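You operate a simulated robot arm through the tools that you are given. There is no shell and no other tool. Be economical: measure what you need, move in short steps, check, and stop when the job is done.

You are at the controls of a simulated robot arm. One attempt, no reset.

JOB
Fetch the green peg and stand it on the steel table over the drawers. Open the drawer marked spare, take the orange peg and put it in the inside of the drawer marked spare, then shut the spare. Push the door marked spare shut. Open the door marked clean, fetch the orange brush from the hat shelf of the locker marked clean and stand it on the worktop under the wall shelves and shut the clean again. Put the white block labelled "tonic" from the open stretch of the worktop on the table shelf under the bare end and the white block that says "lemon" on the shelf under the sink. Do these in any order. Set down upright: green peg, orange brush, white block.

Only the result counts: the job must be done as asked and must still hold three seconds after the hand-in. Knocking over, shifting, dropping, spilling or breaking anything else fails it.

ROBOT AND FRAMES
A 7-joint arm with a fingered hand on a trunk, on a base that drives. Base frame: it is fixed to the floor where the robot stands at the start and does not move with it; the origin is under the middle of the robot, x ahead of it, y to its left, z up; the surface under the hand at the start is at about z = 712. Lengths are in mm, angles in degrees, forces in N, time in s.
With the tool pointing down near the work surface it reaches from about 400 to 740 mm from the robot's upright axis, wherever it stands. Its first joint turns from -166.0 to 166.0 degrees. Places, roughly: door marked clean [-2400, 600, 1000]; door marked spare [-2200, 1100, 1000]; drawer marked spare [300, 2300, 700]; green peg (4x4x8 cm) [500, 100, 800]; inside of the drawer marked spare [400, 2300, 700]; orange brush (6x9x18 cm) [-2500, 600, 1200]; orange peg (4x4x8 cm) [100, -400, 900]; shelf under the sink [600, 300, 300]; steel table over the drawers [500, 2000, 900]; table shelf under the bare end [500, 3000, 200]; white block [-2500, 3250, 750]; worktop under the wall shelves [-2500, 2600, 700]. Payload 3.4 kg.
Tool frame: the origin (TCP) lies between the finger pads and is the grasp point; the fingertips stand 25 mm ahead of it; z points along the fingers, y is the line along which they close. Largest opening 88 mm; the body of the gripper starts 29 mm behind the TCP. The gripper is a hand of 3 fingers: y runs from the thumb to the fingers, the wrist lies at [-13, -106, -174] in the tool frame.
Orientation is told as [roll, pitch, yaw] about the base's x, y, z axes, in that order, counted from this pose: with the fingers straight down and the wrist toward the robot, the tool's x, y and z point along [0, 1, 0], [1, 0, 0] and [0, 0, -1] of the base frame.

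CONTROLS
- The arm moves only by the tool servo_tool. Its argument "moves" is a list of rows, each an object (a shift or turn left out is 0) with "travel": the shift along the tool's x, y, z in mm, a list of three; "rotation": the turn, a rotation vector about the tool's x, y, z in degrees, a list of three. In form: [{"travel": [dx, dy, dz], "rotation": [ax, ay, az]}, ...]. A call has 1 to 20 rows; each row is the pose to reach, as a shift and turn from the pose commanded when the call began, along the tool's axes at that moment. Each row takes 0.2 s and may step no farther than 50 mm and 8.6 degrees from the row before; otherwise, the whole call is refused. Where a pose cannot be reached the arm comes as near as it can. A force on the tool above 40 N (or 10 N above the force at the start of the call, whichever is more), or a blocked arm, ends the call early, and 0.2 s more pass. In this call time passes only in rows, and 0.2 s behind the last. It gives the time, the measured TCP pose, the force on the tool (base axes), the opening and the grip force at its end, in the units of the frame above (readings bear some noise), with the torque about the TCP (base axes, N m) and any sound that the robot's microphone picked up.
- Cameras (640 x 400 px; columns grow to the right, rows downward): "scene" is now at [10.8, 136.7, 1414.1]; the picture's right is [-0.30, -0.96, 0.00], its down [-0.71, 0.22, -0.66] and it looks along [0.63, -0.20, -0.75] (base axes); focal length 292 px, centre (320, 200). "wrist" rides on the gripper at [58, -85, -99] in the tool frame; the picture's right is [-0.67, 0.35, -0.66], its down [-0.69, -0.63, 0.37] and it looks along [-0.28, 0.69, 0.66] (tool axes); focal length 261 px, centre (320, 200). There is no depth. A picture from a camera that has moved, and an enlarged one, comes with that camera's place and axes in the base frame and with its lens. The place of the scene camera against the robot may be out by one fixed shift of up to 25 mm in any direction.
- capture(camera): a new picture of that camera. The clock stands still meanwhile.
- slide_trunk(by): slides the trunk up (or, below 0, down) by that many mm; the arm and the scene camera ride with it, the base frame stays. It gives what a move gives, with no picture.
- base_move(legs): drives the robot by 1 to 6 legs, each [ahead, left, turn to the left] in mm, mm and degrees, along the robot's own axes; the way and the turn of a leg run together, so that a leg with both is an arc; at most 1500 mm and 180 degrees a leg. The arm and the cameras ride along, it lands a little off, and it stops where it bumps. It gives what a move gives.
- curl_fingers(index, middle, thumb_bend, thumb_turn): sets how far each is bent, from 0 (flat) to 1 (curled in); at 0.3 the hand is open as for a grip, at 0.7 the pads meet at the TCP. One left out holds its place. A second passes; each finger stops where it meets its share of the squeeze, and holds until it gets a number again. It is the only way to open and close the hand. It gives what a move gives, with no picture; readings hold the bend of each and the force on the fingers (four entries, about 0 where the hand has none), thumb and palm. thumb_turn goes from beside the hand (0) to across from the fingers (1), as for a grip.
- turn_head(pan, tilt): turns the head with the scene camera to pan (to the left, within 155 degrees either way) and tilt (down, from -29 to 69), counted from straight ahead of the robot. It gives what a move gives.
- inspect(camera, box): a new picture of the part [left, top, right, bottom] of that camera's present view, enlarged. The clock stands still meanwhile.
- job_done(): hands the job in; it is judged then, once.

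Go step by step. Nothing tells you exact positions but the pictures and the camera data: compare them with the known pose of the tool, close in by small moves and look again before you grip or let go. The budget is 217 turns and 210 pictures, counting those below and the enlarged ones. Unless the task says otherwise, let go and move clear before handing in, and close with one line.

The tools are called after ">>>" by a JSON object that holds its "api" and its "payload". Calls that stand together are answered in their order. servo_tool: Moves the arm, as the interface text tells. Its arguments: {"type":"object","properties":{"moves":{"type":"array","items":{"type":"object","properties":{"travel":{"type":"array","items":{"type":"number"}},"rotation":{"type":"array","items":{"type":"number"}}}}}},"required":["moves"]} The other tools are called the same way: slide_trunk (by) slides the trunk up or down; curl_fingers (index, middle, thumb_bend, thumb_turn) moves the fingers one by one; base_move (legs) drives the base; turn_head (pan, tilt) turns the head that bears the scene camera; capture (camera) takes a picture; inspect (camera, box) takes an enlarged picture of a part of a camera's view; job_done () hands the job in.

At the start:

```text
time_s: 0.0
tcp_pos: [454.5, 97.0, 1026.3]
tcp_rot: [0.0, 0.0, 0.0]
ft_force: [0.4, 0.0, -0.5]
wrist_torque: [0.01, 0.03, 0.01]
gripper_width: 87.6
gripper_force: 0.1
shape: jaw
bend: [0.3, 0.3, 0.3, 0.98]
finger forces: [0.1, 0.0, 0.0, 0.0, 0.0, 0.0]
trunk travel left (down, up): [-425.0, 165.0]
robot x, y, heading: [1.1, -1.2, 0.1]
head pan, tilt: [-17.2, 48.4]
```

scene: 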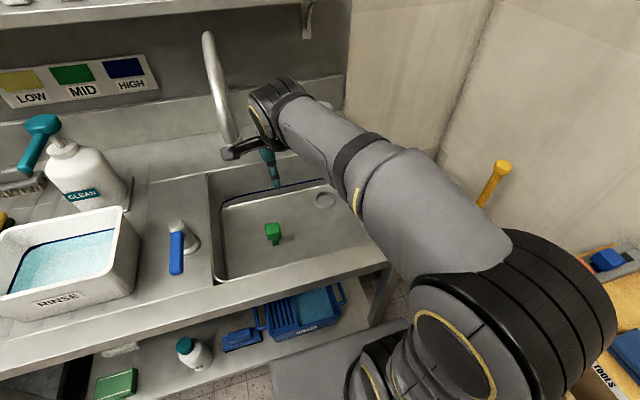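
wrist: 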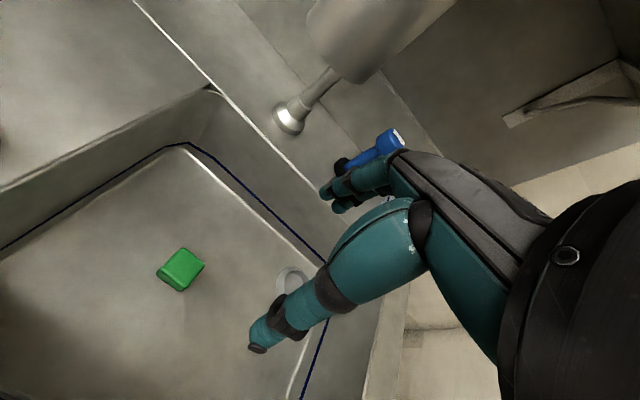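

The green peg stands in the sink just ahead of the robot. I'll look around first to learn the layout.

>>> {"api": "turn_head", "payload": {"pan": -80, "tilt": 40}}

>>> {"api": "capture", "payload": {"camera": "scene"}}

>>> {"api": "turn_head", "payload": {"pan": 60, "tilt": 25}}

>>> {"api": "capture", "payload": {"camera": "scene"}}

>>> {"api": "turn_head", "payload": {"pan": 140, "tilt": 15}}

>>> {"api": "capture", "payload": {"camera": "scene"}}

```text
time_s: 1.3
tcp_pos: [455.3, 97.6, 1027.3]
tcp_rot: [-0.1, 0.0, 0.0]
ft_force: [-0.8, -0.8, -0.5]
wrist_torque: [0.0, 0.0, -0.01]
gripper_width: 87.8
gripper_force: 0.0
shape: jaw
bend: [0.3, 0.3, 0.3, 0.98]
finger forces: [0.1, 0.0, 0.0, 0.1, 0.0, 0.0]
trunk travel left (down, up): [-425.0, 165.0]
robot x, y, heading: [1.7, 0.7, -0.1]
head pan, tilt: [-80.0, 40.0]
```

```text
207 pictures are left
camera scene: at [-49.3, 76.2, 1426.1], right [-0.98, -0.17, 0.0], down [-0.11, 0.63, -0.77], along [0.13, -0.75, -0.64], focal length 292 px, centre (320, 200)
```

scene: 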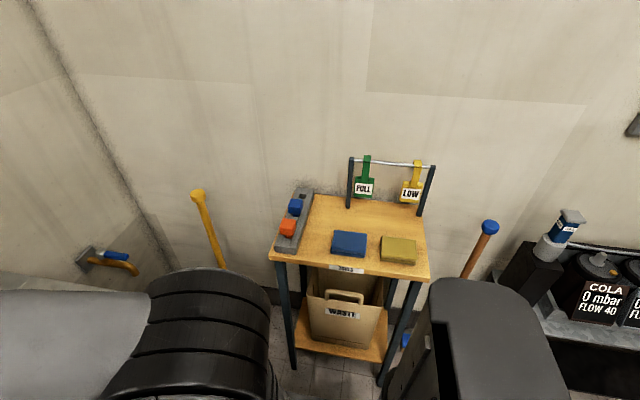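

```text
time_s: 3.6
tcp_pos: [454.8, 97.7, 1026.8]
tcp_rot: [-0.1, 0.0, 0.0]
ft_force: [0.0, -0.5, 0.2]
wrist_torque: [-0.05, -0.03, -0.01]
gripper_width: 87.3
gripper_force: 0.0
shape: jaw
bend: [0.3, 0.3, 0.3, 0.98]
finger forces: [0.1, 0.0, 0.1, 0.0, 0.0, 0.0]
trunk travel left (down, up): [-425.0, 165.0]
robot x, y, heading: [-1.8, -1.2, 0.1]
head pan, tilt: [60.0, 25.0]
```

```text
206 pictures are left
camera scene: at [-18.0, 239.7, 1449.5], right [0.87, -0.5, 0.0], down [-0.21, -0.37, -0.91], along [0.45, 0.78, -0.42], focal length 292 px, centre (320, 200)
```

scene: 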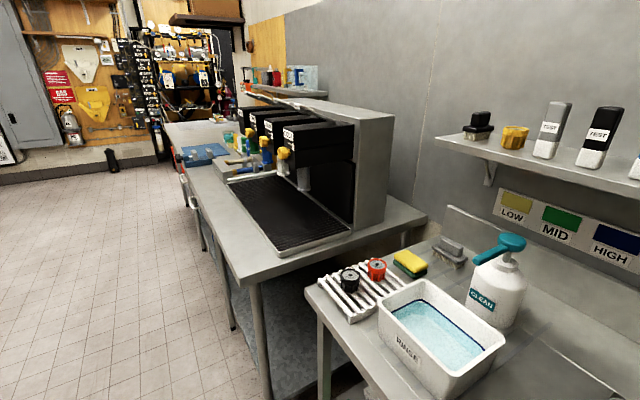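

```text
time_s: 5.1
tcp_pos: [455.3, 98.4, 1027.7]
tcp_rot: [0.0, 0.1, 0.0]
ft_force: [-0.1, -0.4, 0.8]
wrist_torque: [0.01, 0.03, 0.0]
gripper_width: 87.2
gripper_force: 0.0
shape: jaw
bend: [0.3, 0.3, 0.3, 0.98]
finger forces: [0.1, 0.1, 0.1, 0.0, 0.0, 0.0]
trunk travel left (down, up): [-425.0, 165.0]
robot x, y, heading: [-0.5, 2.4, -0.1]
head pan, tilt: [140.0, 15.0]
```

```text
205 pictures are left
camera scene: at [-135.7, 220.0, 1465.7], right [0.64, 0.77, 0.0], down [0.2, -0.17, -0.97], along [-0.74, 0.62, -0.26], focal length 292 px, centre (320, 200)
```

scene: 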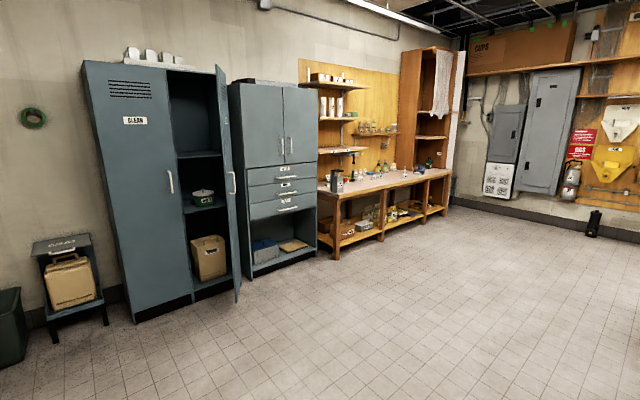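

Now a closer look at the green peg with the head aimed at the sink.

>>> {"api": "turn_head", "payload": {"pan": 0, "tilt": 55}}

>>> {"api": "capture", "payload": {"camera": "scene"}}

>>> {"api": "inspect", "payload": {"camera": "wrist", "box": [100, 210, 300, 335]}}

```text
time_s: 7.3
tcp_pos: [455.1, 96.2, 1026.7]
tcp_rot: [0.0, 0.0, 0.1]
ft_force: [0.0, -0.7, 1.2]
wrist_torque: [0.01, 0.04, -0.01]
gripper_width: 87.9
gripper_force: 0.1
shape: jaw
bend: [0.3, 0.3, 0.3, 0.98]
finger forces: [0.1, 0.0, 0.0, 0.0, 0.0, 0.1]
trunk travel left (down, up): [-425.0, 165.0]
robot x, y, heading: [0.2, 1.5, -0.2]
head pan, tilt: [0.0, 55.0]
```

```text
204 pictures are left
camera scene: at [8.0, 160.0, 1405.5], right [0.0, -1.0, 0.0], down [-0.82, 0.0, -0.57], along [0.57, 0.0, -0.82], focal length 292 px, centre (320, 200)
```

scene: 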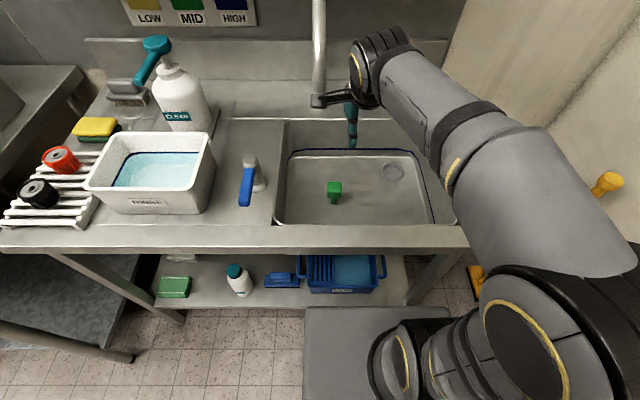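

```text
3.20 times, centred on (200, 272) of wrist
camera zoom: at [370.4, 155.8, 1126.7], right [0.35, -0.67, 0.66], down [-0.63, -0.69, -0.37], along [0.69, -0.28, -0.66], focal length 834 px, centre (704, -32)
```

zoom: 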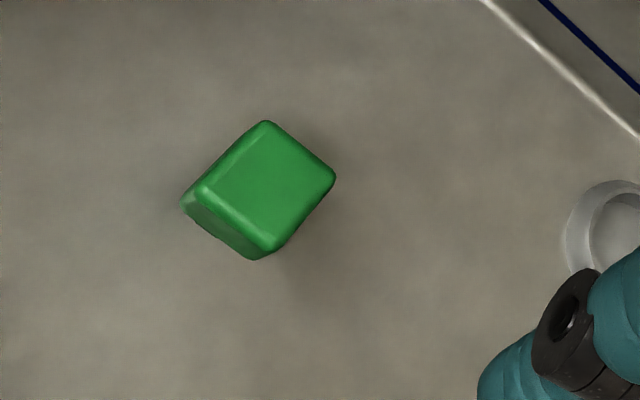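

The green peg stands at about (474, 123), axis-aligned. I want to see the tap's shape before lowering the hand.

>>> {"api": "turn_head", "payload": {"pan": -10, "tilt": 28}}

>>> {"api": "capture", "payload": {"camera": "scene"}}

```text
time_s: 8.2
tcp_pos: [454.6, 98.4, 1026.9]
tcp_rot: [0.0, 0.0, 0.0]
ft_force: [0.5, 0.4, 0.0]
wrist_torque: [-0.02, 0.02, -0.01]
gripper_width: 87.6
gripper_force: 0.0
shape: jaw
bend: [0.3, 0.3, 0.3, 0.98]
finger forces: [0.0, 0.0, 0.0, 0.0, 0.1, 0.1]
trunk travel left (down, up): [-425.0, 165.0]
robot x, y, heading: [1.2, 0.6, 0.2]
head pan, tilt: [-10.0, 28.0]
```

```text
202 pictures are left
camera scene: at [25.7, 144.1, 1444.6], right [-0.17, -0.98, 0.0], down [-0.46, 0.08, -0.88], along [0.87, -0.15, -0.47], focal length 292 px, centre (320, 200)
```

scene: 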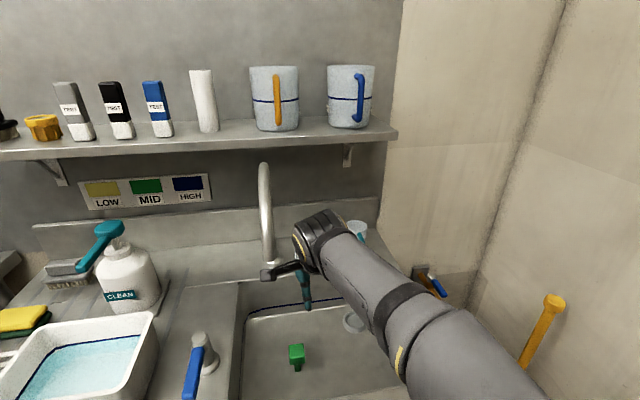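

>>> {"api": "inspect", "payload": {"camera": "wrist", "box": [200, 0, 480, 175]}}

>>> {"api": "inspect", "payload": {"camera": "scene", "box": [200, 140, 400, 265]}}

```text
2.29 times, centred on (340, 88) of wrist
camera zoom: at [370.4, 155.8, 1126.7], right [0.35, -0.67, 0.66], down [-0.63, -0.69, -0.37], along [0.69, -0.28, -0.66], focal length 596 px, centre (274, 457)
```

zoom: 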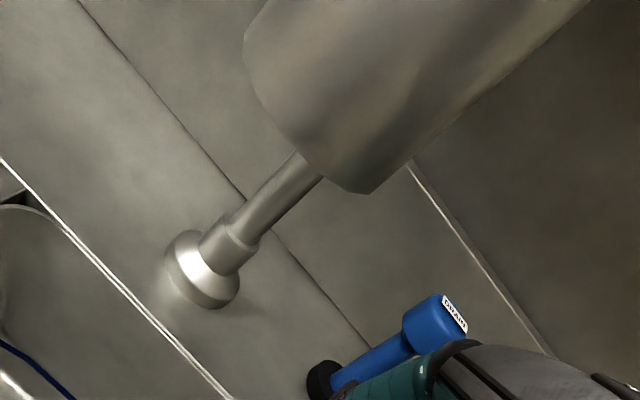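

```text
3.20 times, centred on (300, 202) of scene
camera zoom: at [25.7, 144.1, 1444.6], right [-0.17, -0.98, 0.0], down [-0.46, 0.08, -0.88], along [0.87, -0.15, -0.47], focal length 934 px, centre (384, 192)
```

zoom: 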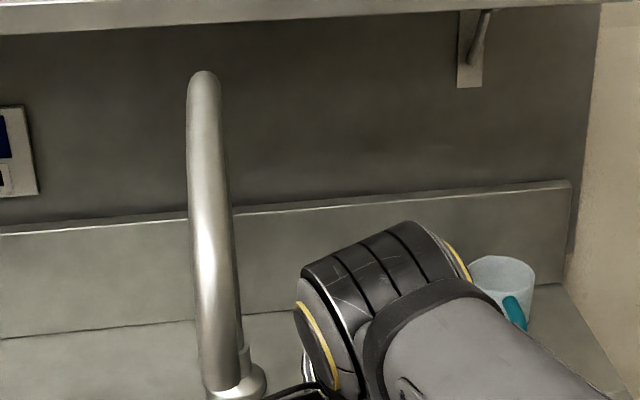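

The gooseneck's outlet hangs near (468, 165, 1087), close to the hand. I lower straight first, then shift over the peg below the spout.

>>> {"api": "servo_tool", "payload": {"moves": [{"travel": [-10, 0, 45]}, {"travel": [-10, 0, 90]}, {"travel": [-10, 0, 135]}, {"travel": [0, 5, 170]}, {"travel": [15, 12, 190]}, {"travel": [26, 19, 200]}]}}

>>> {"api": "capture", "payload": {"camera": "wrist"}}

>>> {"api": "turn_head", "payload": {"pan": -5, "tilt": 45}}

>>> {"api": "capture", "payload": {"camera": "scene"}}

```text
time_s: 9.6
tcp_pos: [474.0, 123.0, 827.4]
tcp_rot: [-0.1, 0.0, 0.0]
ft_force: [0.0, 0.8, -0.1]
wrist_torque: [0.0, -0.04, 0.0]
gripper_width: 87.5
gripper_force: 0.0
shape: jaw
bend: [0.3, 0.3, 0.3, 0.98]
finger forces: [0.0, 0.0, 0.1, 0.0, 0.0, 0.0]
trunk travel left (down, up): [-425.0, 165.0]
robot x, y, heading: [2.0, -1.8, 0.0]
head pan, tilt: [-10.0, 28.0]
```

```text
199 pictures are left
camera wrist: at [389.1, 181.6, 926.5], right [0.35, -0.67, 0.66], down [-0.63, -0.69, -0.37], along [0.69, -0.28, -0.66], focal length 261 px, centre (320, 200)
```

wrist: 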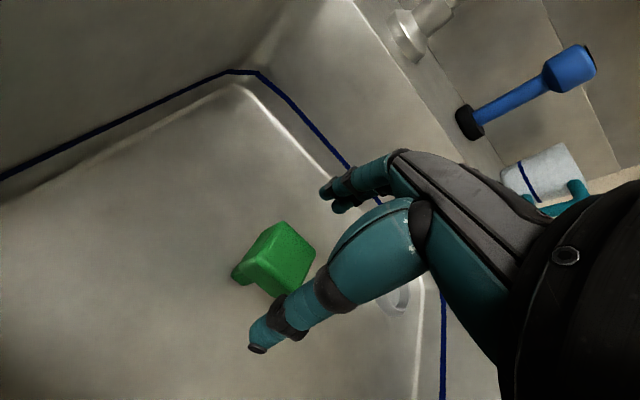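

```text
time_s: 10.4
tcp_pos: [473.7, 123.9, 826.2]
tcp_rot: [0.0, 0.0, 0.0]
ft_force: [-0.3, 0.2, 1.3]
wrist_torque: [0.0, 0.01, -0.01]
gripper_width: 87.9
gripper_force: 0.0
shape: jaw
bend: [0.3, 0.3, 0.3, 0.98]
finger forces: [0.1, 0.1, 0.0, 0.0, 0.1, 0.1]
trunk travel left (down, up): [-425.0, 165.0]
robot x, y, heading: [3.4, -1.5, 0.2]
head pan, tilt: [-5.0, 45.0]
```

```text
198 pictures are left
camera scene: at [16.9, 152.8, 1418.9], right [-0.09, -1.0, 0.0], down [-0.7, 0.06, -0.71], along [0.7, -0.06, -0.71], focal length 292 px, centre (320, 200)
```

scene: 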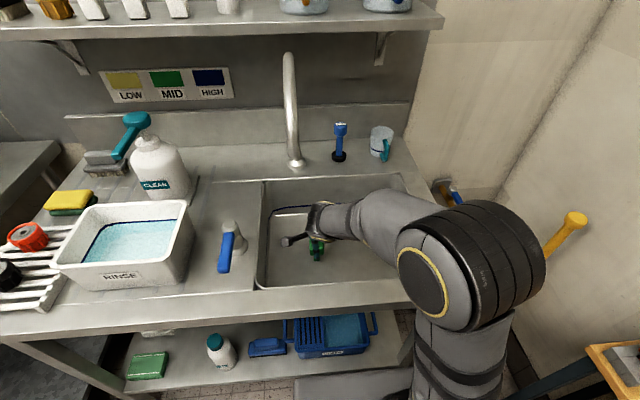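

>>> {"api": "inspect", "payload": {"camera": "wrist", "box": [200, 200, 360, 300]}}

>>> {"api": "inspect", "payload": {"camera": "scene", "box": [260, 190, 380, 265]}}

```text
4.00 times, centred on (280, 250) of wrist
camera zoom: at [389.0, 181.5, 926.9], right [0.35, -0.67, 0.66], down [-0.63, -0.69, -0.37], along [0.69, -0.28, -0.66], focal length 1043 px, centre (480, 0)
```

zoom: 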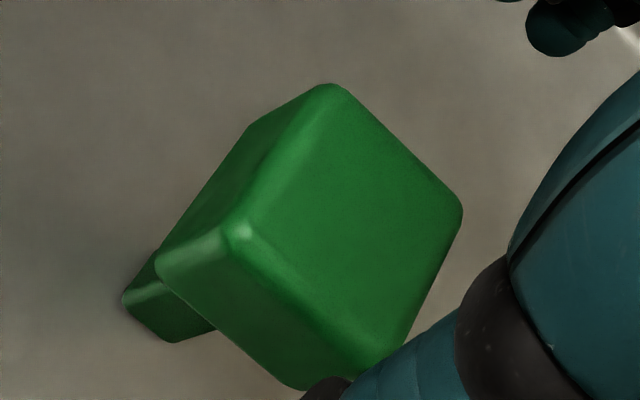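

```text
5.33 times, centred on (320, 228) of scene
camera zoom: at [16.9, 152.8, 1418.9], right [-0.09, -1.0, 0.0], down [-0.7, 0.06, -0.71], along [0.7, -0.06, -0.71], focal length 1556 px, centre (320, 53)
```

zoom: 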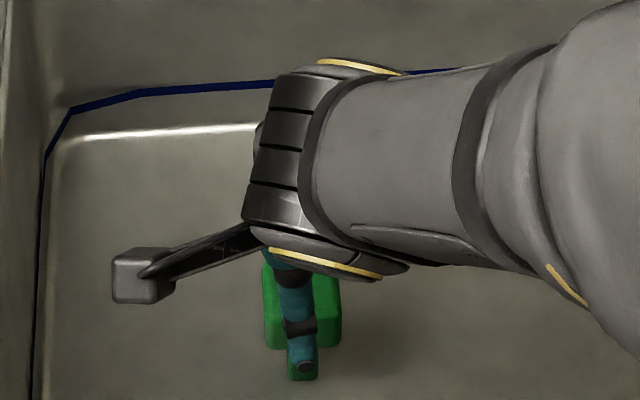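

The peg has a wide head on a narrower stem; the head centre is at about (473, 124). I lower around the head and close.

>>> {"api": "servo_tool", "payload": {"moves": [{"travel": [1, -1, 25]}, {"travel": [1, -1, 49]}]}}

>>> {"api": "curl_fingers", "payload": {"index": 0.7, "middle": 0.7, "thumb_bend": 0.7}}

>>> {"api": "capture", "payload": {"camera": "wrist"}}

```text
time_s: 11.0
tcp_pos: [473.6, 124.2, 775.6]
tcp_rot: [-0.1, 0.0, 0.1]
ft_force: [0.3, -0.2, -0.2]
wrist_torque: [-0.01, 0.02, -0.03]
gripper_width: 87.7
gripper_force: 0.0
shape: jaw
bend: [0.3, 0.3, 0.3, 0.98]
finger forces: [0.0, 0.0, 0.0, 0.0, 0.0, 0.0]
trunk travel left (down, up): [-425.0, 165.0]
robot x, y, heading: [0.0, 2.2, -0.1]
head pan, tilt: [-5.0, 45.0]
```

```text
time_s: 12.0
tcp_pos: [472.5, 123.7, 776.3]
tcp_rot: [0.0, 0.0, 0.0]
ft_force: [0.0, 0.0, 0.2]
wrist_torque: [-0.01, 0.0, -0.02]
gripper_width: 30.1
gripper_force: 15.5
shape: fingers
bend: [0.57, 0.61, 0.57, 0.96]
finger forces: [8.9, 6.8, 0.0, 0.1, 15.3, 0.0]
trunk travel left (down, up): [-425.0, 165.0]
robot x, y, heading: [-4.1, -0.4, -0.1]
head pan, tilt: [-5.0, 45.0]
```

```text
195 pictures are left
camera wrist: at [388.2, 182.1, 877.4], right [0.35, -0.67, 0.66], down [-0.63, -0.69, -0.37], along [0.69, -0.28, -0.66], focal length 261 px, centre (320, 200)
```

wrist: 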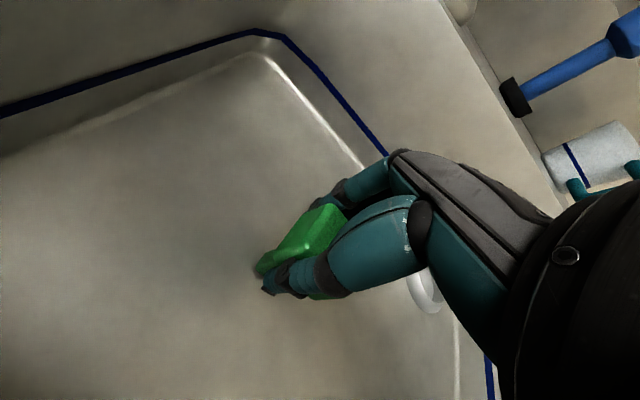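

Gripped. I lift, sidestepping the spout, up to about z 1000.

>>> {"api": "servo_tool", "payload": {"moves": [{"travel": [0, 0, -30]}, {"travel": [-10, 0, -70]}, {"travel": [-25, -5, -110]}, {"travel": [-40, -10, -150]}, {"travel": [-45, -20, -195]}, {"travel": [-45, -20, -240]}]}}

>>> {"api": "capture", "payload": {"camera": "wrist"}}

```text
time_s: 13.4
tcp_pos: [452.9, 80.8, 1017.5]
tcp_rot: [-0.1, 0.1, 0.1]
ft_force: [-0.2, 0.1, -0.2]
wrist_torque: [0.03, 0.0, -0.02]
gripper_width: 29.4
gripper_force: 15.0
shape: fingers
bend: [0.57, 0.62, 0.58, 0.96]
finger forces: [8.8, 6.6, 0.0, 0.1, 15.0, 0.1]
trunk travel left (down, up): [-425.0, 165.0]
robot x, y, heading: [1.8, -1.5, -0.1]
head pan, tilt: [-5.0, 45.0]
```

```text
194 pictures are left
camera wrist: at [367.8, 138.7, 1117.5], right [0.35, -0.67, 0.66], down [-0.63, -0.69, -0.37], along [0.69, -0.28, -0.66], focal length 261 px, centre (320, 200)
```

wrist: 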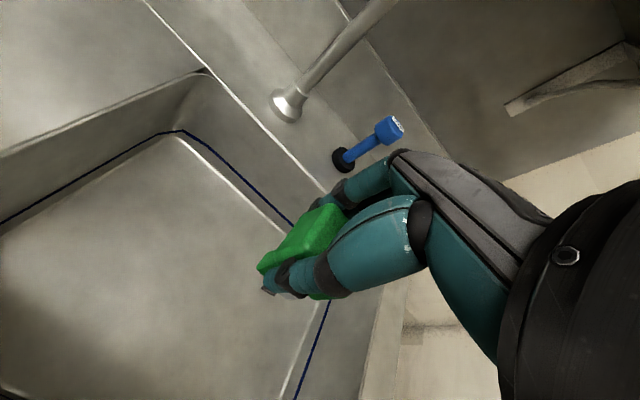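

Peg is held well. I back away and drive left to the steel table with drawers.

>>> {"api": "base_move", "payload": {"legs": [[-350, 0, 0], [0, 1000, 0], [0, 1000, 0]]}}

>>> {"api": "turn_head", "payload": {"pan": 0, "tilt": 30}}

>>> {"api": "capture", "payload": {"camera": "scene"}}

>>> {"api": "turn_head", "payload": {"pan": 45, "tilt": 35}}

>>> {"api": "capture", "payload": {"camera": "scene"}}

```text
time_s: 25.3
tcp_pos: [94.0, 2089.9, 1017.0]
tcp_rot: [0.0, 0.0, 0.5]
ft_force: [0.2, 0.5, -0.3]
wrist_torque: [-0.02, -0.01, 0.0]
gripper_width: 27.1
gripper_force: 11.4
shape: fingers
bend: [0.58, 0.66, 0.59, 0.97]
finger forces: [8.8, 3.0, 0.1, 0.0, 11.1, 0.1]
trunk travel left (down, up): [-425.0, 165.0]
robot x, y, heading: [-359.9, 2008.1, 0.6]
head pan, tilt: [-5.0, 45.0]
```

```text
time_s: 26.1
tcp_pos: [94.7, 2090.7, 1015.8]
tcp_rot: [0.1, 0.0, 0.6]
ft_force: [0.6, 0.5, 0.0]
wrist_torque: [-0.01, 0.02, -0.02]
gripper_width: 27.5
gripper_force: 11.5
shape: fingers
bend: [0.58, 0.67, 0.59, 0.97]
finger forces: [8.7, 2.9, 0.1, 0.1, 11.1, 0.0]
trunk travel left (down, up): [-425.0, 165.0]
robot x, y, heading: [-352.9, 2002.6, 0.4]
head pan, tilt: [0.0, 30.0]
```

```text
193 pictures are left
camera scene: at [-332.6, 2165.6, 1441.4], right [0.01, -1.0, 0.0], down [-0.5, 0.0, -0.87], along [0.87, 0.01, -0.5], focal length 292 px, centre (320, 200)
```

scene: 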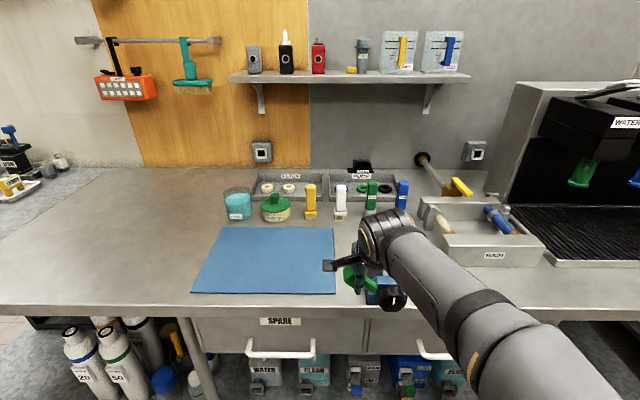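

```text
time_s: 27.2
tcp_pos: [95.9, 2089.9, 1016.7]
tcp_rot: [0.0, 0.1, 0.6]
ft_force: [0.8, -0.2, -0.5]
wrist_torque: [0.0, 0.0, -0.03]
gripper_width: 27.5
gripper_force: 11.0
shape: fingers
bend: [0.58, 0.67, 0.59, 0.97]
finger forces: [8.7, 2.9, 0.1, 0.0, 11.1, 0.0]
trunk travel left (down, up): [-425.0, 165.0]
robot x, y, heading: [-358.7, 2005.6, 0.8]
head pan, tilt: [45.0, 35.0]
```

```text
192 pictures are left
camera scene: at [-361.3, 2227.5, 1433.7], right [0.71, -0.7, 0.0], down [-0.4, -0.41, -0.82], along [0.57, 0.58, -0.57], focal length 292 px, centre (320, 200)
```

scene: 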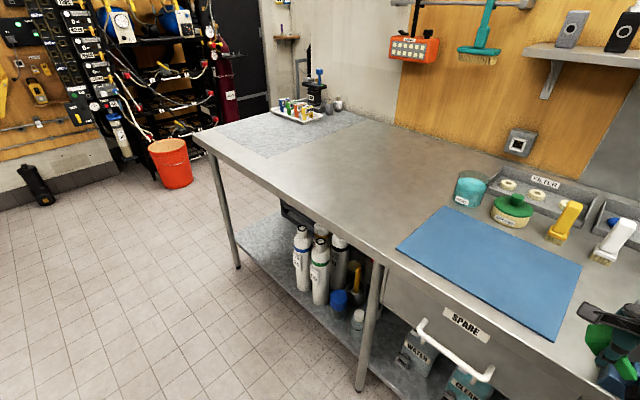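

I see the table with the SPARE drawer below, a blue mat and small items. I need to see what's hidden behind the hand: wrist view and a close look.

>>> {"api": "capture", "payload": {"camera": "wrist"}}

>>> {"api": "turn_head", "payload": {"pan": -60, "tilt": 35}}

>>> {"api": "capture", "payload": {"camera": "scene"}}

```text
191 pictures are left
camera wrist: at [9.4, 2147.6, 1116.8], right [0.36, -0.67, 0.66], down [-0.62, -0.69, -0.37], along [0.7, -0.28, -0.66], focal length 261 px, centre (320, 200)
```

wrist: 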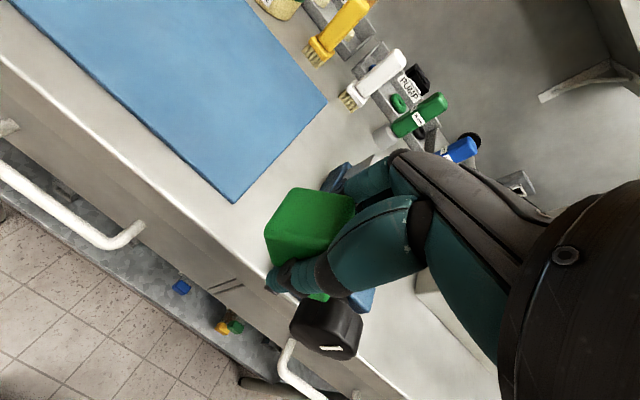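

```text
time_s: 29.0
tcp_pos: [94.6, 2090.3, 1015.6]
tcp_rot: [0.0, 0.0, 0.6]
ft_force: [-0.1, -0.8, -0.1]
wrist_torque: [0.0, 0.04, -0.01]
gripper_width: 27.7
gripper_force: 11.2
shape: fingers
bend: [0.58, 0.67, 0.59, 0.97]
finger forces: [8.8, 2.9, 0.0, 0.0, 11.2, 0.0]
trunk travel left (down, up): [-425.0, 165.0]
robot x, y, heading: [-357.0, 2008.4, 0.4]
head pan, tilt: [-60.0, 35.0]
```

```text
190 pictures are left
camera scene: at [-378.3, 2088.9, 1433.7], right [-0.86, -0.51, 0.0], down [-0.29, 0.49, -0.82], along [0.42, -0.71, -0.57], focal length 292 px, centre (320, 200)
```

scene: 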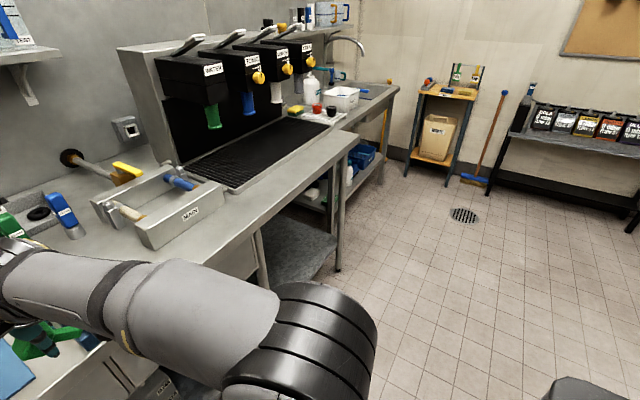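

A mallet lies near the table's edge right of the mat. I shift the hand left to see the free patch right of the mat.

>>> {"api": "servo_tool", "payload": {"moves": [{"travel": [45, 0, -20]}, {"travel": [90, 0, -40]}, {"travel": [135, 0, -40]}, {"travel": [180, 0, -40]}, {"travel": [220, 0, -40]}]}}

>>> {"api": "turn_head", "payload": {"pan": -5, "tilt": 42}}

>>> {"api": "capture", "payload": {"camera": "scene"}}

>>> {"api": "capture", "payload": {"camera": "wrist"}}

```text
time_s: 30.2
tcp_pos: [93.0, 2310.7, 1056.5]
tcp_rot: [0.0, 0.0, 0.5]
ft_force: [0.4, -0.3, 0.4]
wrist_torque: [0.01, 0.01, 0.04]
gripper_width: 27.1
gripper_force: 11.7
shape: fingers
bend: [0.58, 0.67, 0.59, 0.97]
finger forces: [8.7, 2.9, 0.0, 0.1, 11.0, 0.1]
trunk travel left (down, up): [-425.0, 165.0]
robot x, y, heading: [-357.9, 2009.1, 0.4]
head pan, tilt: [-60.0, 35.0]
```

```text
time_s: 31.5
tcp_pos: [93.2, 2309.0, 1056.9]
tcp_rot: [0.0, 0.0, 0.6]
ft_force: [0.3, 0.2, -0.5]
wrist_torque: [0.0, -0.02, 0.01]
gripper_width: 27.5
gripper_force: 11.1
shape: fingers
bend: [0.58, 0.67, 0.59, 0.97]
finger forces: [8.8, 2.9, 0.1, 0.1, 11.0, 0.0]
trunk travel left (down, up): [-425.0, 165.0]
robot x, y, heading: [-360.1, 2005.9, 0.4]
head pan, tilt: [-5.0, 42.0]
```

```text
189 pictures are left
camera scene: at [-339.7, 2158.2, 1423.2], right [-0.08, -1.0, 0.0], down [-0.67, 0.05, -0.74], along [0.74, -0.06, -0.67], focal length 292 px, centre (320, 200)
```

scene: 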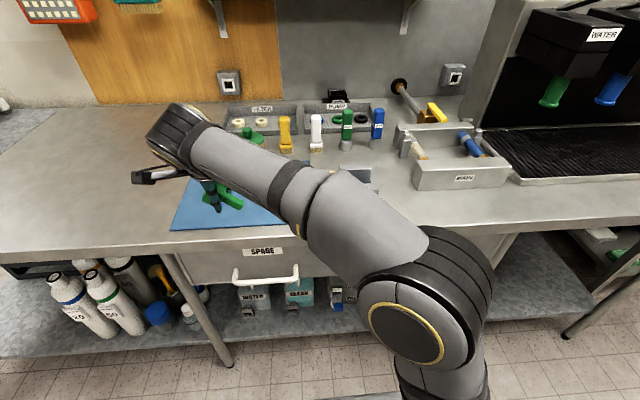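

```text
188 pictures are left
camera wrist: at [8.1, 2366.7, 1156.9], right [0.36, -0.67, 0.66], down [-0.62, -0.69, -0.37], along [0.7, -0.28, -0.66], focal length 261 px, centre (320, 200)
```

wrist: 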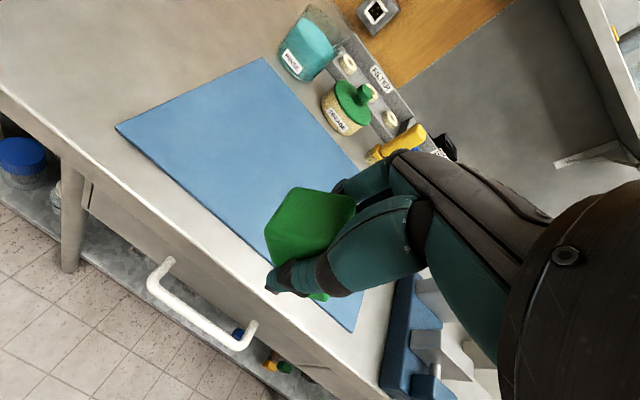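

The arm blocks the view. I bring it back and drive 300 mm right so the hand nears the free patch and the head sees the area.

>>> {"api": "servo_tool", "payload": {"moves": [{"travel": [-45, 0, 0]}, {"travel": [-90, 0, 0]}, {"travel": [-135, 0, 0]}, {"travel": [-180, 0, 0]}, {"travel": [-220, 0, 0]}]}}

>>> {"api": "base_move", "payload": {"legs": [[0, -320, 0]]}}

>>> {"api": "turn_head", "payload": {"pan": 5, "tilt": 45}}

>>> {"api": "capture", "payload": {"camera": "scene"}}

>>> {"api": "capture", "payload": {"camera": "wrist"}}

```text
time_s: 32.7
tcp_pos: [95.9, 2088.8, 1055.4]
tcp_rot: [-0.1, 0.0, 0.7]
ft_force: [1.1, -0.4, -0.2]
wrist_torque: [-0.02, -0.02, 0.03]
gripper_width: 27.2
gripper_force: 11.5
shape: fingers
bend: [0.58, 0.67, 0.59, 0.97]
finger forces: [8.7, 2.9, 0.0, 0.0, 11.0, 0.0]
trunk travel left (down, up): [-425.0, 165.0]
robot x, y, heading: [-358.5, 2006.7, 0.5]
head pan, tilt: [-5.0, 42.0]
```

```text
time_s: 34.8
tcp_pos: [98.2, 1769.8, 1055.7]
tcp_rot: [0.0, 0.0, 0.4]
ft_force: [0.2, 0.2, -0.5]
wrist_torque: [0.0, -0.03, -0.01]
gripper_width: 27.0
gripper_force: 11.3
shape: fingers
bend: [0.58, 0.67, 0.59, 0.97]
finger forces: [8.8, 2.9, 0.0, 0.0, 11.1, 0.0]
trunk travel left (down, up): [-425.0, 165.0]
robot x, y, heading: [-353.9, 1683.8, 0.3]
head pan, tilt: [-5.0, 42.0]
```

```text
time_s: 35.5
tcp_pos: [98.8, 1768.7, 1055.1]
tcp_rot: [0.1, 0.1, 0.4]
ft_force: [-0.4, -0.3, 0.3]
wrist_torque: [0.02, -0.01, -0.03]
gripper_width: 27.3
gripper_force: 11.6
shape: fingers
bend: [0.58, 0.67, 0.59, 0.97]
finger forces: [8.7, 3.0, 0.0, 0.0, 11.0, 0.0]
trunk travel left (down, up): [-425.0, 165.0]
robot x, y, heading: [-356.1, 1682.3, 0.7]
head pan, tilt: [5.0, 45.0]
```

```text
187 pictures are left
camera scene: at [-339.1, 1852.1, 1418.9], right [0.09, -1.0, 0.0], down [-0.7, -0.07, -0.71], along [0.7, 0.07, -0.71], focal length 292 px, centre (320, 200)
```

scene: 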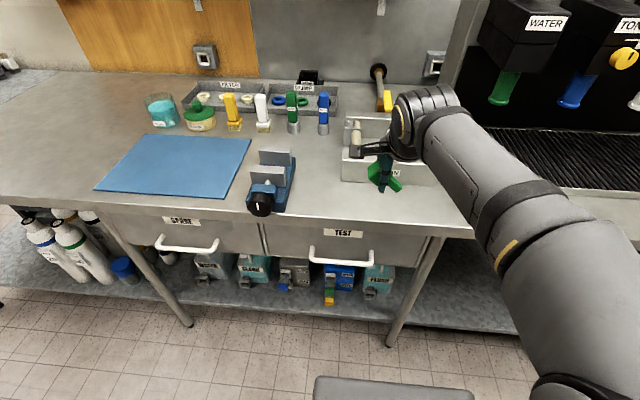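

```text
186 pictures are left
camera wrist: at [12.9, 1826.4, 1156.2], right [0.35, -0.67, 0.66], down [-0.62, -0.69, -0.37], along [0.7, -0.28, -0.66], focal length 261 px, centre (320, 200)
```

wrist: 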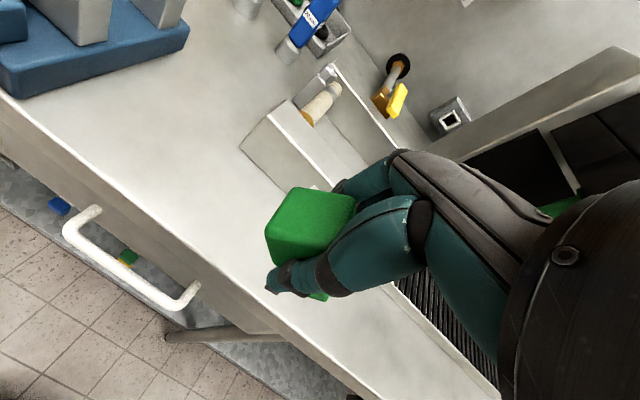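

A free patch lies between the vise and the MAIN bin, around (205, 1912). I move the hand there and lower partway.

>>> {"api": "servo_tool", "payload": {"moves": [{"travel": [40, 20, 0]}, {"travel": [80, 50, 0]}, {"travel": [115, 80, 0]}, {"travel": [142, 103, 0]}, {"travel": [142, 103, 30]}, {"travel": [142, 103, 60]}]}}

>>> {"api": "capture", "payload": {"camera": "scene"}}

>>> {"api": "capture", "payload": {"camera": "wrist"}}

```text
time_s: 36.9
tcp_pos: [198.9, 1912.3, 996.9]
tcp_rot: [0.0, 0.0, 0.4]
ft_force: [-0.6, -0.3, 0.0]
wrist_torque: [-0.02, 0.0, -0.02]
gripper_width: 26.8
gripper_force: 11.2
shape: fingers
bend: [0.58, 0.67, 0.59, 0.97]
finger forces: [8.7, 2.8, 0.1, 0.0, 11.0, 0.0]
trunk travel left (down, up): [-425.0, 165.0]
robot x, y, heading: [-356.6, 1685.0, 0.6]
head pan, tilt: [5.0, 45.0]
```

```text
185 pictures are left
camera scene: at [-339.2, 1852.1, 1418.9], right [0.09, -1.0, 0.0], down [-0.7, -0.07, -0.71], along [0.7, 0.07, -0.71], focal length 292 px, centre (320, 200)
```

scene: 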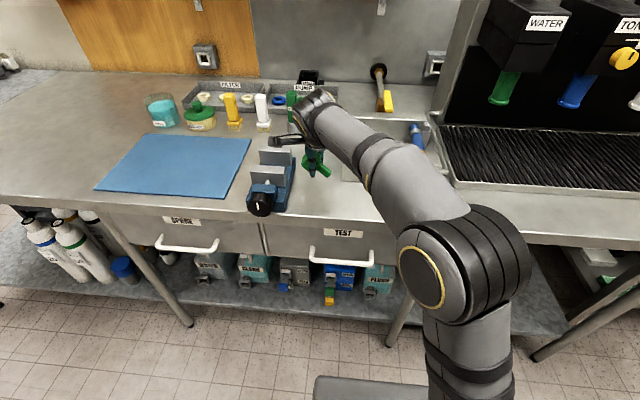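

```text
184 pictures are left
camera wrist: at [114.5, 1968.8, 1095.8], right [0.35, -0.67, 0.66], down [-0.62, -0.69, -0.37], along [0.7, -0.28, -0.66], focal length 261 px, centre (320, 200)
```

wrist: 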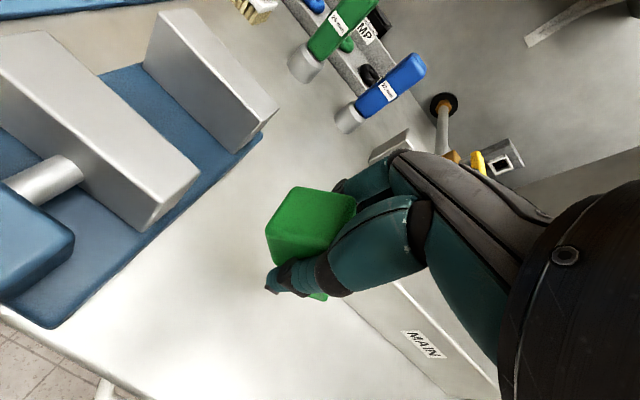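

>>> {"api": "inspect", "payload": {"camera": "scene", "box": [260, 120, 380, 195]}}

>>> {"api": "inspect", "payload": {"camera": "wrist", "box": [220, 160, 400, 320]}}

```text
5.33 times, centred on (320, 158) of scene
camera zoom: at [-339.2, 1852.1, 1418.9], right [0.09, -1.0, 0.0], down [-0.7, -0.07, -0.71], along [0.7, 0.07, -0.71], focal length 1556 px, centre (320, 427)
```

zoom: 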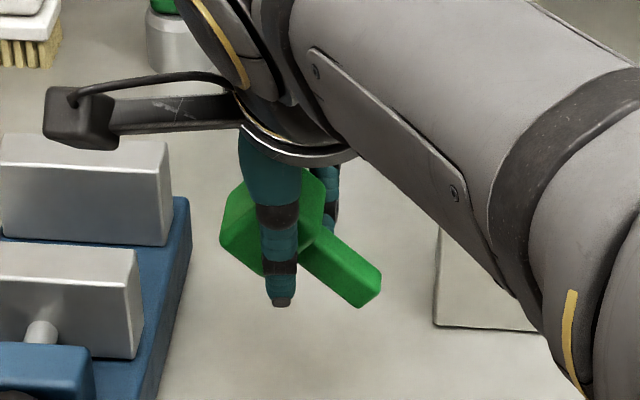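

```text
2.50 times, centred on (310, 240) of wrist
camera zoom: at [114.5, 1968.8, 1095.8], right [0.35, -0.67, 0.66], down [-0.62, -0.69, -0.37], along [0.7, -0.28, -0.66], focal length 652 px, centre (345, 100)
```

zoom: 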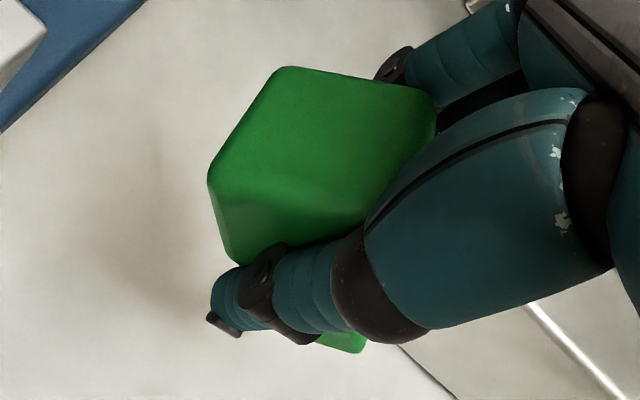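

The peg swung in the grip: the stem now leans about 42° to the right (about the closing axis). I rotate the hand about its y axis to bring it upright.

>>> {"api": "servo_tool", "payload": {"moves": [{"travel": [0, 0, -10], "rotation": [0, 8.4, 0]}, {"travel": [0, 0, -15], "rotation": [0, 16.8, 0]}, {"travel": [0, 0, -15], "rotation": [0, 25.2, 0]}, {"travel": [0, 0, -15], "rotation": [0, 33.6, 0]}, {"travel": [0, 0, -15], "rotation": [0, 42, 0]}]}}

>>> {"api": "inspect", "payload": {"camera": "scene", "box": [240, 110, 400, 210]}}

>>> {"api": "capture", "payload": {"camera": "wrist"}}

```text
time_s: 38.1
tcp_pos: [200.4, 1911.2, 1011.6]
tcp_rot: [42.1, 0.0, 0.4]
ft_force: [-0.9, -0.2, -0.4]
wrist_torque: [0.01, -0.01, 0.02]
gripper_width: 26.8
gripper_force: 10.6
shape: fingers
bend: [0.58, 0.67, 0.59, 0.97]
finger forces: [8.6, 2.9, 0.1, 0.0, 10.8, 0.1]
trunk travel left (down, up): [-425.0, 165.0]
robot x, y, heading: [-355.3, 1689.2, 0.4]
head pan, tilt: [5.0, 45.0]
```

```text
4.00 times, centred on (320, 160) of scene
camera zoom: at [-339.1, 1852.1, 1418.9], right [0.09, -1.0, 0.0], down [-0.7, -0.07, -0.71], along [0.7, 0.07, -0.71], focal length 1167 px, centre (320, 360)
```

zoom: 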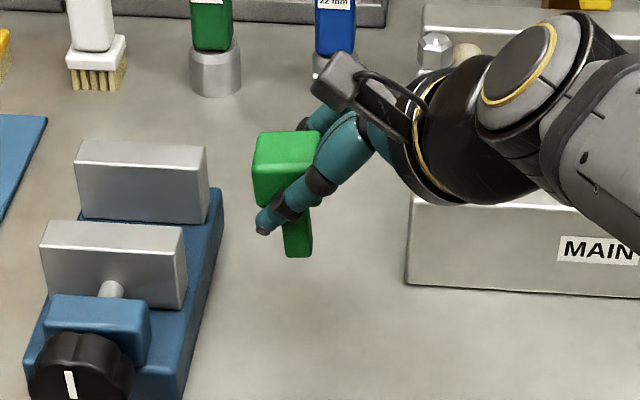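

```text
180 pictures are left
camera wrist: at [115.4, 1887.4, 1124.6], right [0.36, -0.93, 0.04], down [-0.63, -0.27, -0.73], along [0.69, 0.24, -0.68], focal length 261 px, centre (320, 200)
```

wrist: 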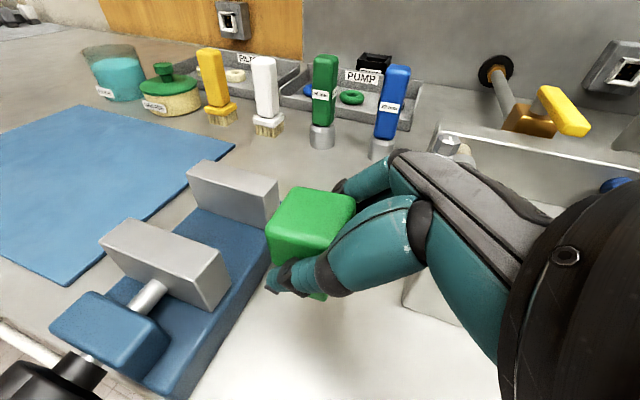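

Nearly upright; about 5° more is needed. I add that and lower by 35 mm.

>>> {"api": "servo_tool", "payload": {"moves": [{"travel": [0, 0, 0], "rotation": [0, 4.5, 0]}, {"travel": [-13.4, 0, 14.9], "rotation": [0, 4.5, 0]}, {"travel": [-23.5, 0, 26], "rotation": [0, 4.5, 0]}]}}

>>> {"api": "inspect", "payload": {"camera": "scene", "box": [240, 110, 400, 210]}}

>>> {"api": "inspect", "payload": {"camera": "wrist", "box": [220, 150, 400, 320]}}

```text
time_s: 38.9
tcp_pos: [200.5, 1912.3, 976.6]
tcp_rot: [46.5, -0.1, 0.5]
ft_force: [-0.1, 0.1, 0.1]
wrist_torque: [-0.02, 0.02, 0.01]
gripper_width: 26.8
gripper_force: 11.0
shape: fingers
bend: [0.58, 0.67, 0.59, 0.97]
finger forces: [8.5, 2.7, 0.0, 0.0, 10.8, 0.0]
trunk travel left (down, up): [-425.0, 165.0]
robot x, y, heading: [-352.8, 1682.1, 0.6]
head pan, tilt: [5.0, 45.0]
```

```text
4.00 times, centred on (320, 160) of scene
camera zoom: at [-339.1, 1852.2, 1418.9], right [0.09, -1.0, 0.0], down [-0.7, -0.07, -0.71], along [0.7, 0.07, -0.71], focal length 1167 px, centre (320, 360)
```

zoom: 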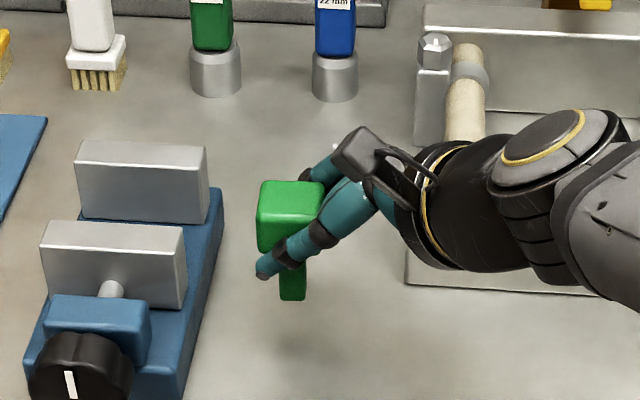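

```text
2.35 times, centred on (310, 235) of wrist
camera zoom: at [115.4, 1879.0, 1087.7], right [0.36, -0.93, -0.03], down [-0.63, -0.21, -0.75], along [0.69, 0.29, -0.66], focal length 613 px, centre (344, 118)
```

zoom: 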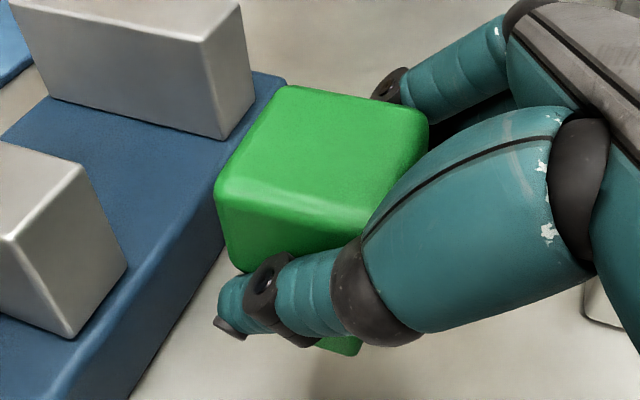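

Upright now. I lower in small steps, watching the force.

>>> {"api": "servo_tool", "payload": {"moves": [{"travel": [-2.9, 0, 2.75]}, {"travel": [-5.8, 0, 5.5]}]}}

>>> {"api": "servo_tool", "payload": {"moves": [{"travel": [-1.5, 0, 1.4]}, {"travel": [-2.9, 0, 2.75]}]}}

>>> {"api": "inspect", "payload": {"camera": "scene", "box": [240, 110, 400, 210]}}

```text
time_s: 39.5
tcp_pos: [200.6, 1911.1, 967.8]
tcp_rot: [46.5, 0.0, 0.4]
ft_force: [-0.2, -0.6, -0.7]
wrist_torque: [0.01, 0.01, -0.02]
gripper_width: 26.7
gripper_force: 10.9
shape: fingers
bend: [0.58, 0.67, 0.59, 0.97]
finger forces: [8.4, 2.7, 0.0, 0.1, 10.9, 0.0]
trunk travel left (down, up): [-425.0, 165.0]
robot x, y, heading: [-356.2, 1684.5, 0.1]
head pan, tilt: [5.0, 45.0]
```

```text
time_s: 40.1
tcp_pos: [200.8, 1911.0, 964.4]
tcp_rot: [46.5, 0.0, 0.5]
ft_force: [-0.3, -0.7, -0.5]
wrist_torque: [-0.04, 0.01, -0.04]
gripper_width: 26.7
gripper_force: 11.8
shape: fingers
bend: [0.58, 0.67, 0.59, 0.97]
finger forces: [8.5, 2.9, 0.0, 0.1, 10.8, 0.1]
trunk travel left (down, up): [-425.0, 165.0]
robot x, y, heading: [-354.4, 1684.7, 0.5]
head pan, tilt: [5.0, 45.0]
```

```text
4.00 times, centred on (320, 160) of scene
camera zoom: at [-339.1, 1852.1, 1418.9], right [0.09, -1.0, 0.0], down [-0.7, -0.07, -0.71], along [0.7, 0.07, -0.71], focal length 1167 px, centre (320, 360)
```

zoom: 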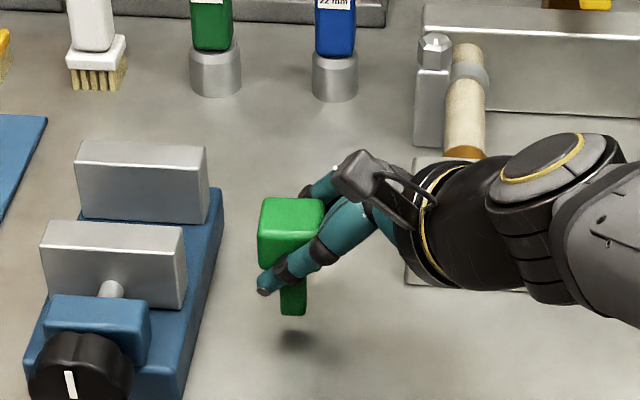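

>>> {"api": "servo_tool", "payload": {"moves": [{"travel": [-3.6, 0, 3.4]}, {"travel": [-7.2, 0, 6.9]}]}}

>>> {"api": "inspect", "payload": {"camera": "scene", "box": [260, 140, 360, 210]}}

```text
time_s: 40.7
tcp_pos: [199.0, 1911.9, 954.8]
tcp_rot: [46.6, 0.0, 0.5]
ft_force: [0.3, 0.2, -0.7]
wrist_torque: [0.01, 0.01, 0.0]
gripper_width: 27.0
gripper_force: 11.2
shape: fingers
bend: [0.58, 0.67, 0.59, 0.97]
finger forces: [8.4, 2.8, 0.0, 0.0, 10.8, 0.0]
trunk travel left (down, up): [-425.0, 165.0]
robot x, y, heading: [-354.1, 1688.0, 0.2]
head pan, tilt: [5.0, 45.0]
```

```text
5.71 times, centred on (310, 175) of scene
camera zoom: at [-339.1, 1852.1, 1418.9], right [0.09, -1.0, 0.0], down [-0.7, -0.07, -0.71], along [0.7, 0.07, -0.71], focal length 1667 px, centre (377, 343)
```

zoom: 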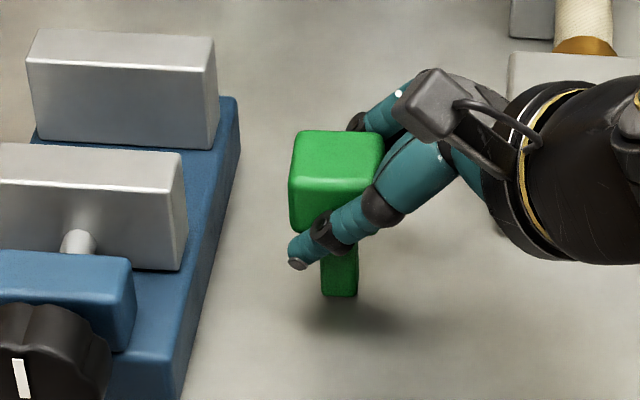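

>>> {"api": "servo_tool", "payload": {"moves": [{"travel": [-1.5, 0, 1.4]}, {"travel": [-2.2, 0, 2.1]}]}}

>>> {"api": "servo_tool", "payload": {"moves": [{"travel": [-1.1, 0, 1.0]}, {"travel": [-1.8, 0, 1.7]}]}}

>>> {"api": "inspect", "payload": {"camera": "scene", "box": [260, 140, 360, 210]}}

```text
time_s: 41.3
tcp_pos: [199.6, 1911.9, 951.3]
tcp_rot: [46.5, 0.0, 0.4]
ft_force: [0.6, -0.1, 2.2]
wrist_torque: [0.04, -0.01, -0.01]
gripper_width: 26.5
gripper_force: 11.7
shape: fingers
bend: [0.59, 0.67, 0.59, 0.96]
finger forces: [8.2, 2.9, 0.0, 0.1, 11.0, 0.0]
trunk travel left (down, up): [-425.0, 165.0]
robot x, y, heading: [-355.5, 1687.2, 0.3]
head pan, tilt: [5.0, 45.0]
```

```text
time_s: 41.9
tcp_pos: [199.1, 1911.5, 948.7]
tcp_rot: [46.7, -0.1, 0.5]
ft_force: [0.5, -0.7, 10.1]
wrist_torque: [0.1, -0.03, 0.04]
gripper_width: 25.9
gripper_force: 11.0
shape: fingers
bend: [0.59, 0.66, 0.6, 0.96]
finger forces: [7.1, 3.5, 0.1, 0.0, 10.9, 0.0]
trunk travel left (down, up): [-425.0, 165.0]
robot x, y, heading: [-353.0, 1682.0, 0.3]
head pan, tilt: [5.0, 45.0]
```

```text
5.71 times, centred on (310, 175) of scene
camera zoom: at [-340.0, 1851.7, 1419.1], right [0.09, -1.0, 0.0], down [-0.7, -0.07, -0.71], along [0.7, 0.07, -0.71], focal length 1667 px, centre (377, 343)
```

zoom: 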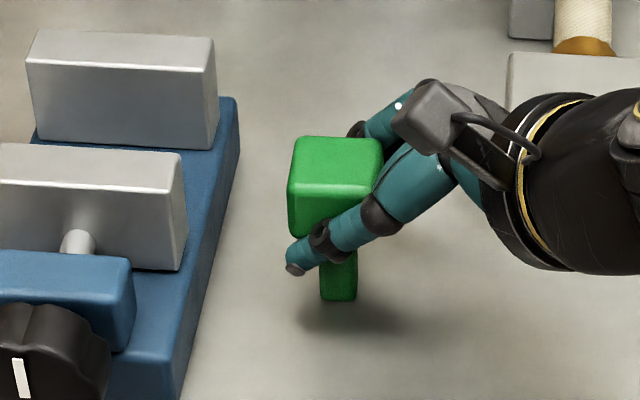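

Contact with the table. I relax by a millimetre and open the fingers gently.

>>> {"api": "servo_tool", "payload": {"moves": [{"travel": [1.0, 0, -0.95]}]}}

>>> {"api": "curl_fingers", "payload": {"index": 0.5, "middle": 0.5, "thumb_bend": 0.5}}

>>> {"api": "inspect", "payload": {"camera": "scene", "box": [260, 140, 360, 210]}}

>>> {"api": "inspect", "payload": {"camera": "wrist", "box": [220, 150, 400, 320]}}

```text
time_s: 42.3
tcp_pos: [199.2, 1910.5, 949.9]
tcp_rot: [46.5, 0.0, 0.4]
ft_force: [-0.3, 0.6, 5.7]
wrist_torque: [0.05, -0.06, -0.03]
gripper_width: 26.1
gripper_force: 11.3
shape: fingers
bend: [0.59, 0.66, 0.6, 0.96]
finger forces: [7.8, 3.5, 0.0, 0.1, 11.2, 0.0]
trunk travel left (down, up): [-425.0, 165.0]
robot x, y, heading: [-354.8, 1683.8, 0.7]
head pan, tilt: [5.0, 45.0]
```

```text
time_s: 43.3
tcp_pos: [199.7, 1912.3, 950.8]
tcp_rot: [46.5, 0.0, 0.4]
ft_force: [0.1, -0.2, 0.4]
wrist_torque: [-0.01, 0.0, 0.0]
gripper_width: 41.0
gripper_force: 0.1
shape: fingers
bend: [0.5, 0.5, 0.5, 0.97]
finger forces: [0.0, 0.1, 0.0, 0.0, 0.0, 0.0]
trunk travel left (down, up): [-425.0, 165.0]
robot x, y, heading: [-352.1, 1686.4, 0.4]
head pan, tilt: [5.0, 45.0]
```

```text
5.71 times, centred on (310, 175) of scene
camera zoom: at [-339.1, 1852.1, 1418.9], right [0.09, -1.0, 0.0], down [-0.7, -0.07, -0.71], along [0.7, 0.07, -0.71], focal length 1667 px, centre (377, 343)
```

zoom: 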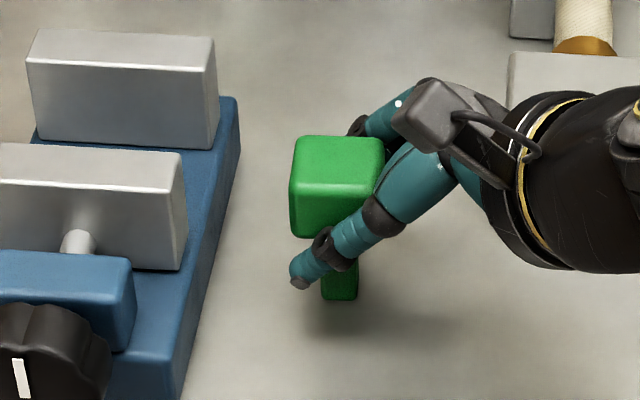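

```text
2.35 times, centred on (310, 235) of wrist
camera zoom: at [115.4, 1878.9, 1061.0], right [0.36, -0.93, -0.03], down [-0.63, -0.21, -0.75], along [0.69, 0.29, -0.66], focal length 613 px, centre (344, 118)
```

zoom: 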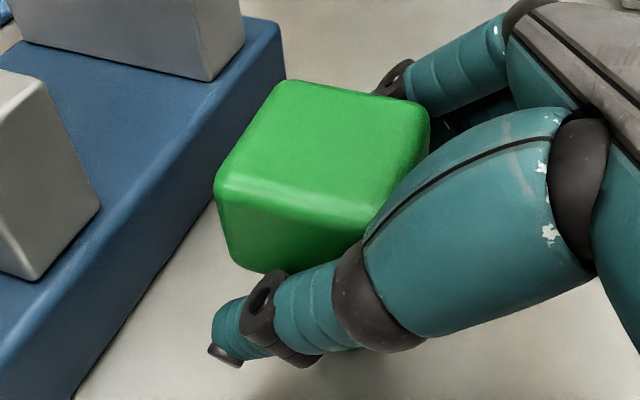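

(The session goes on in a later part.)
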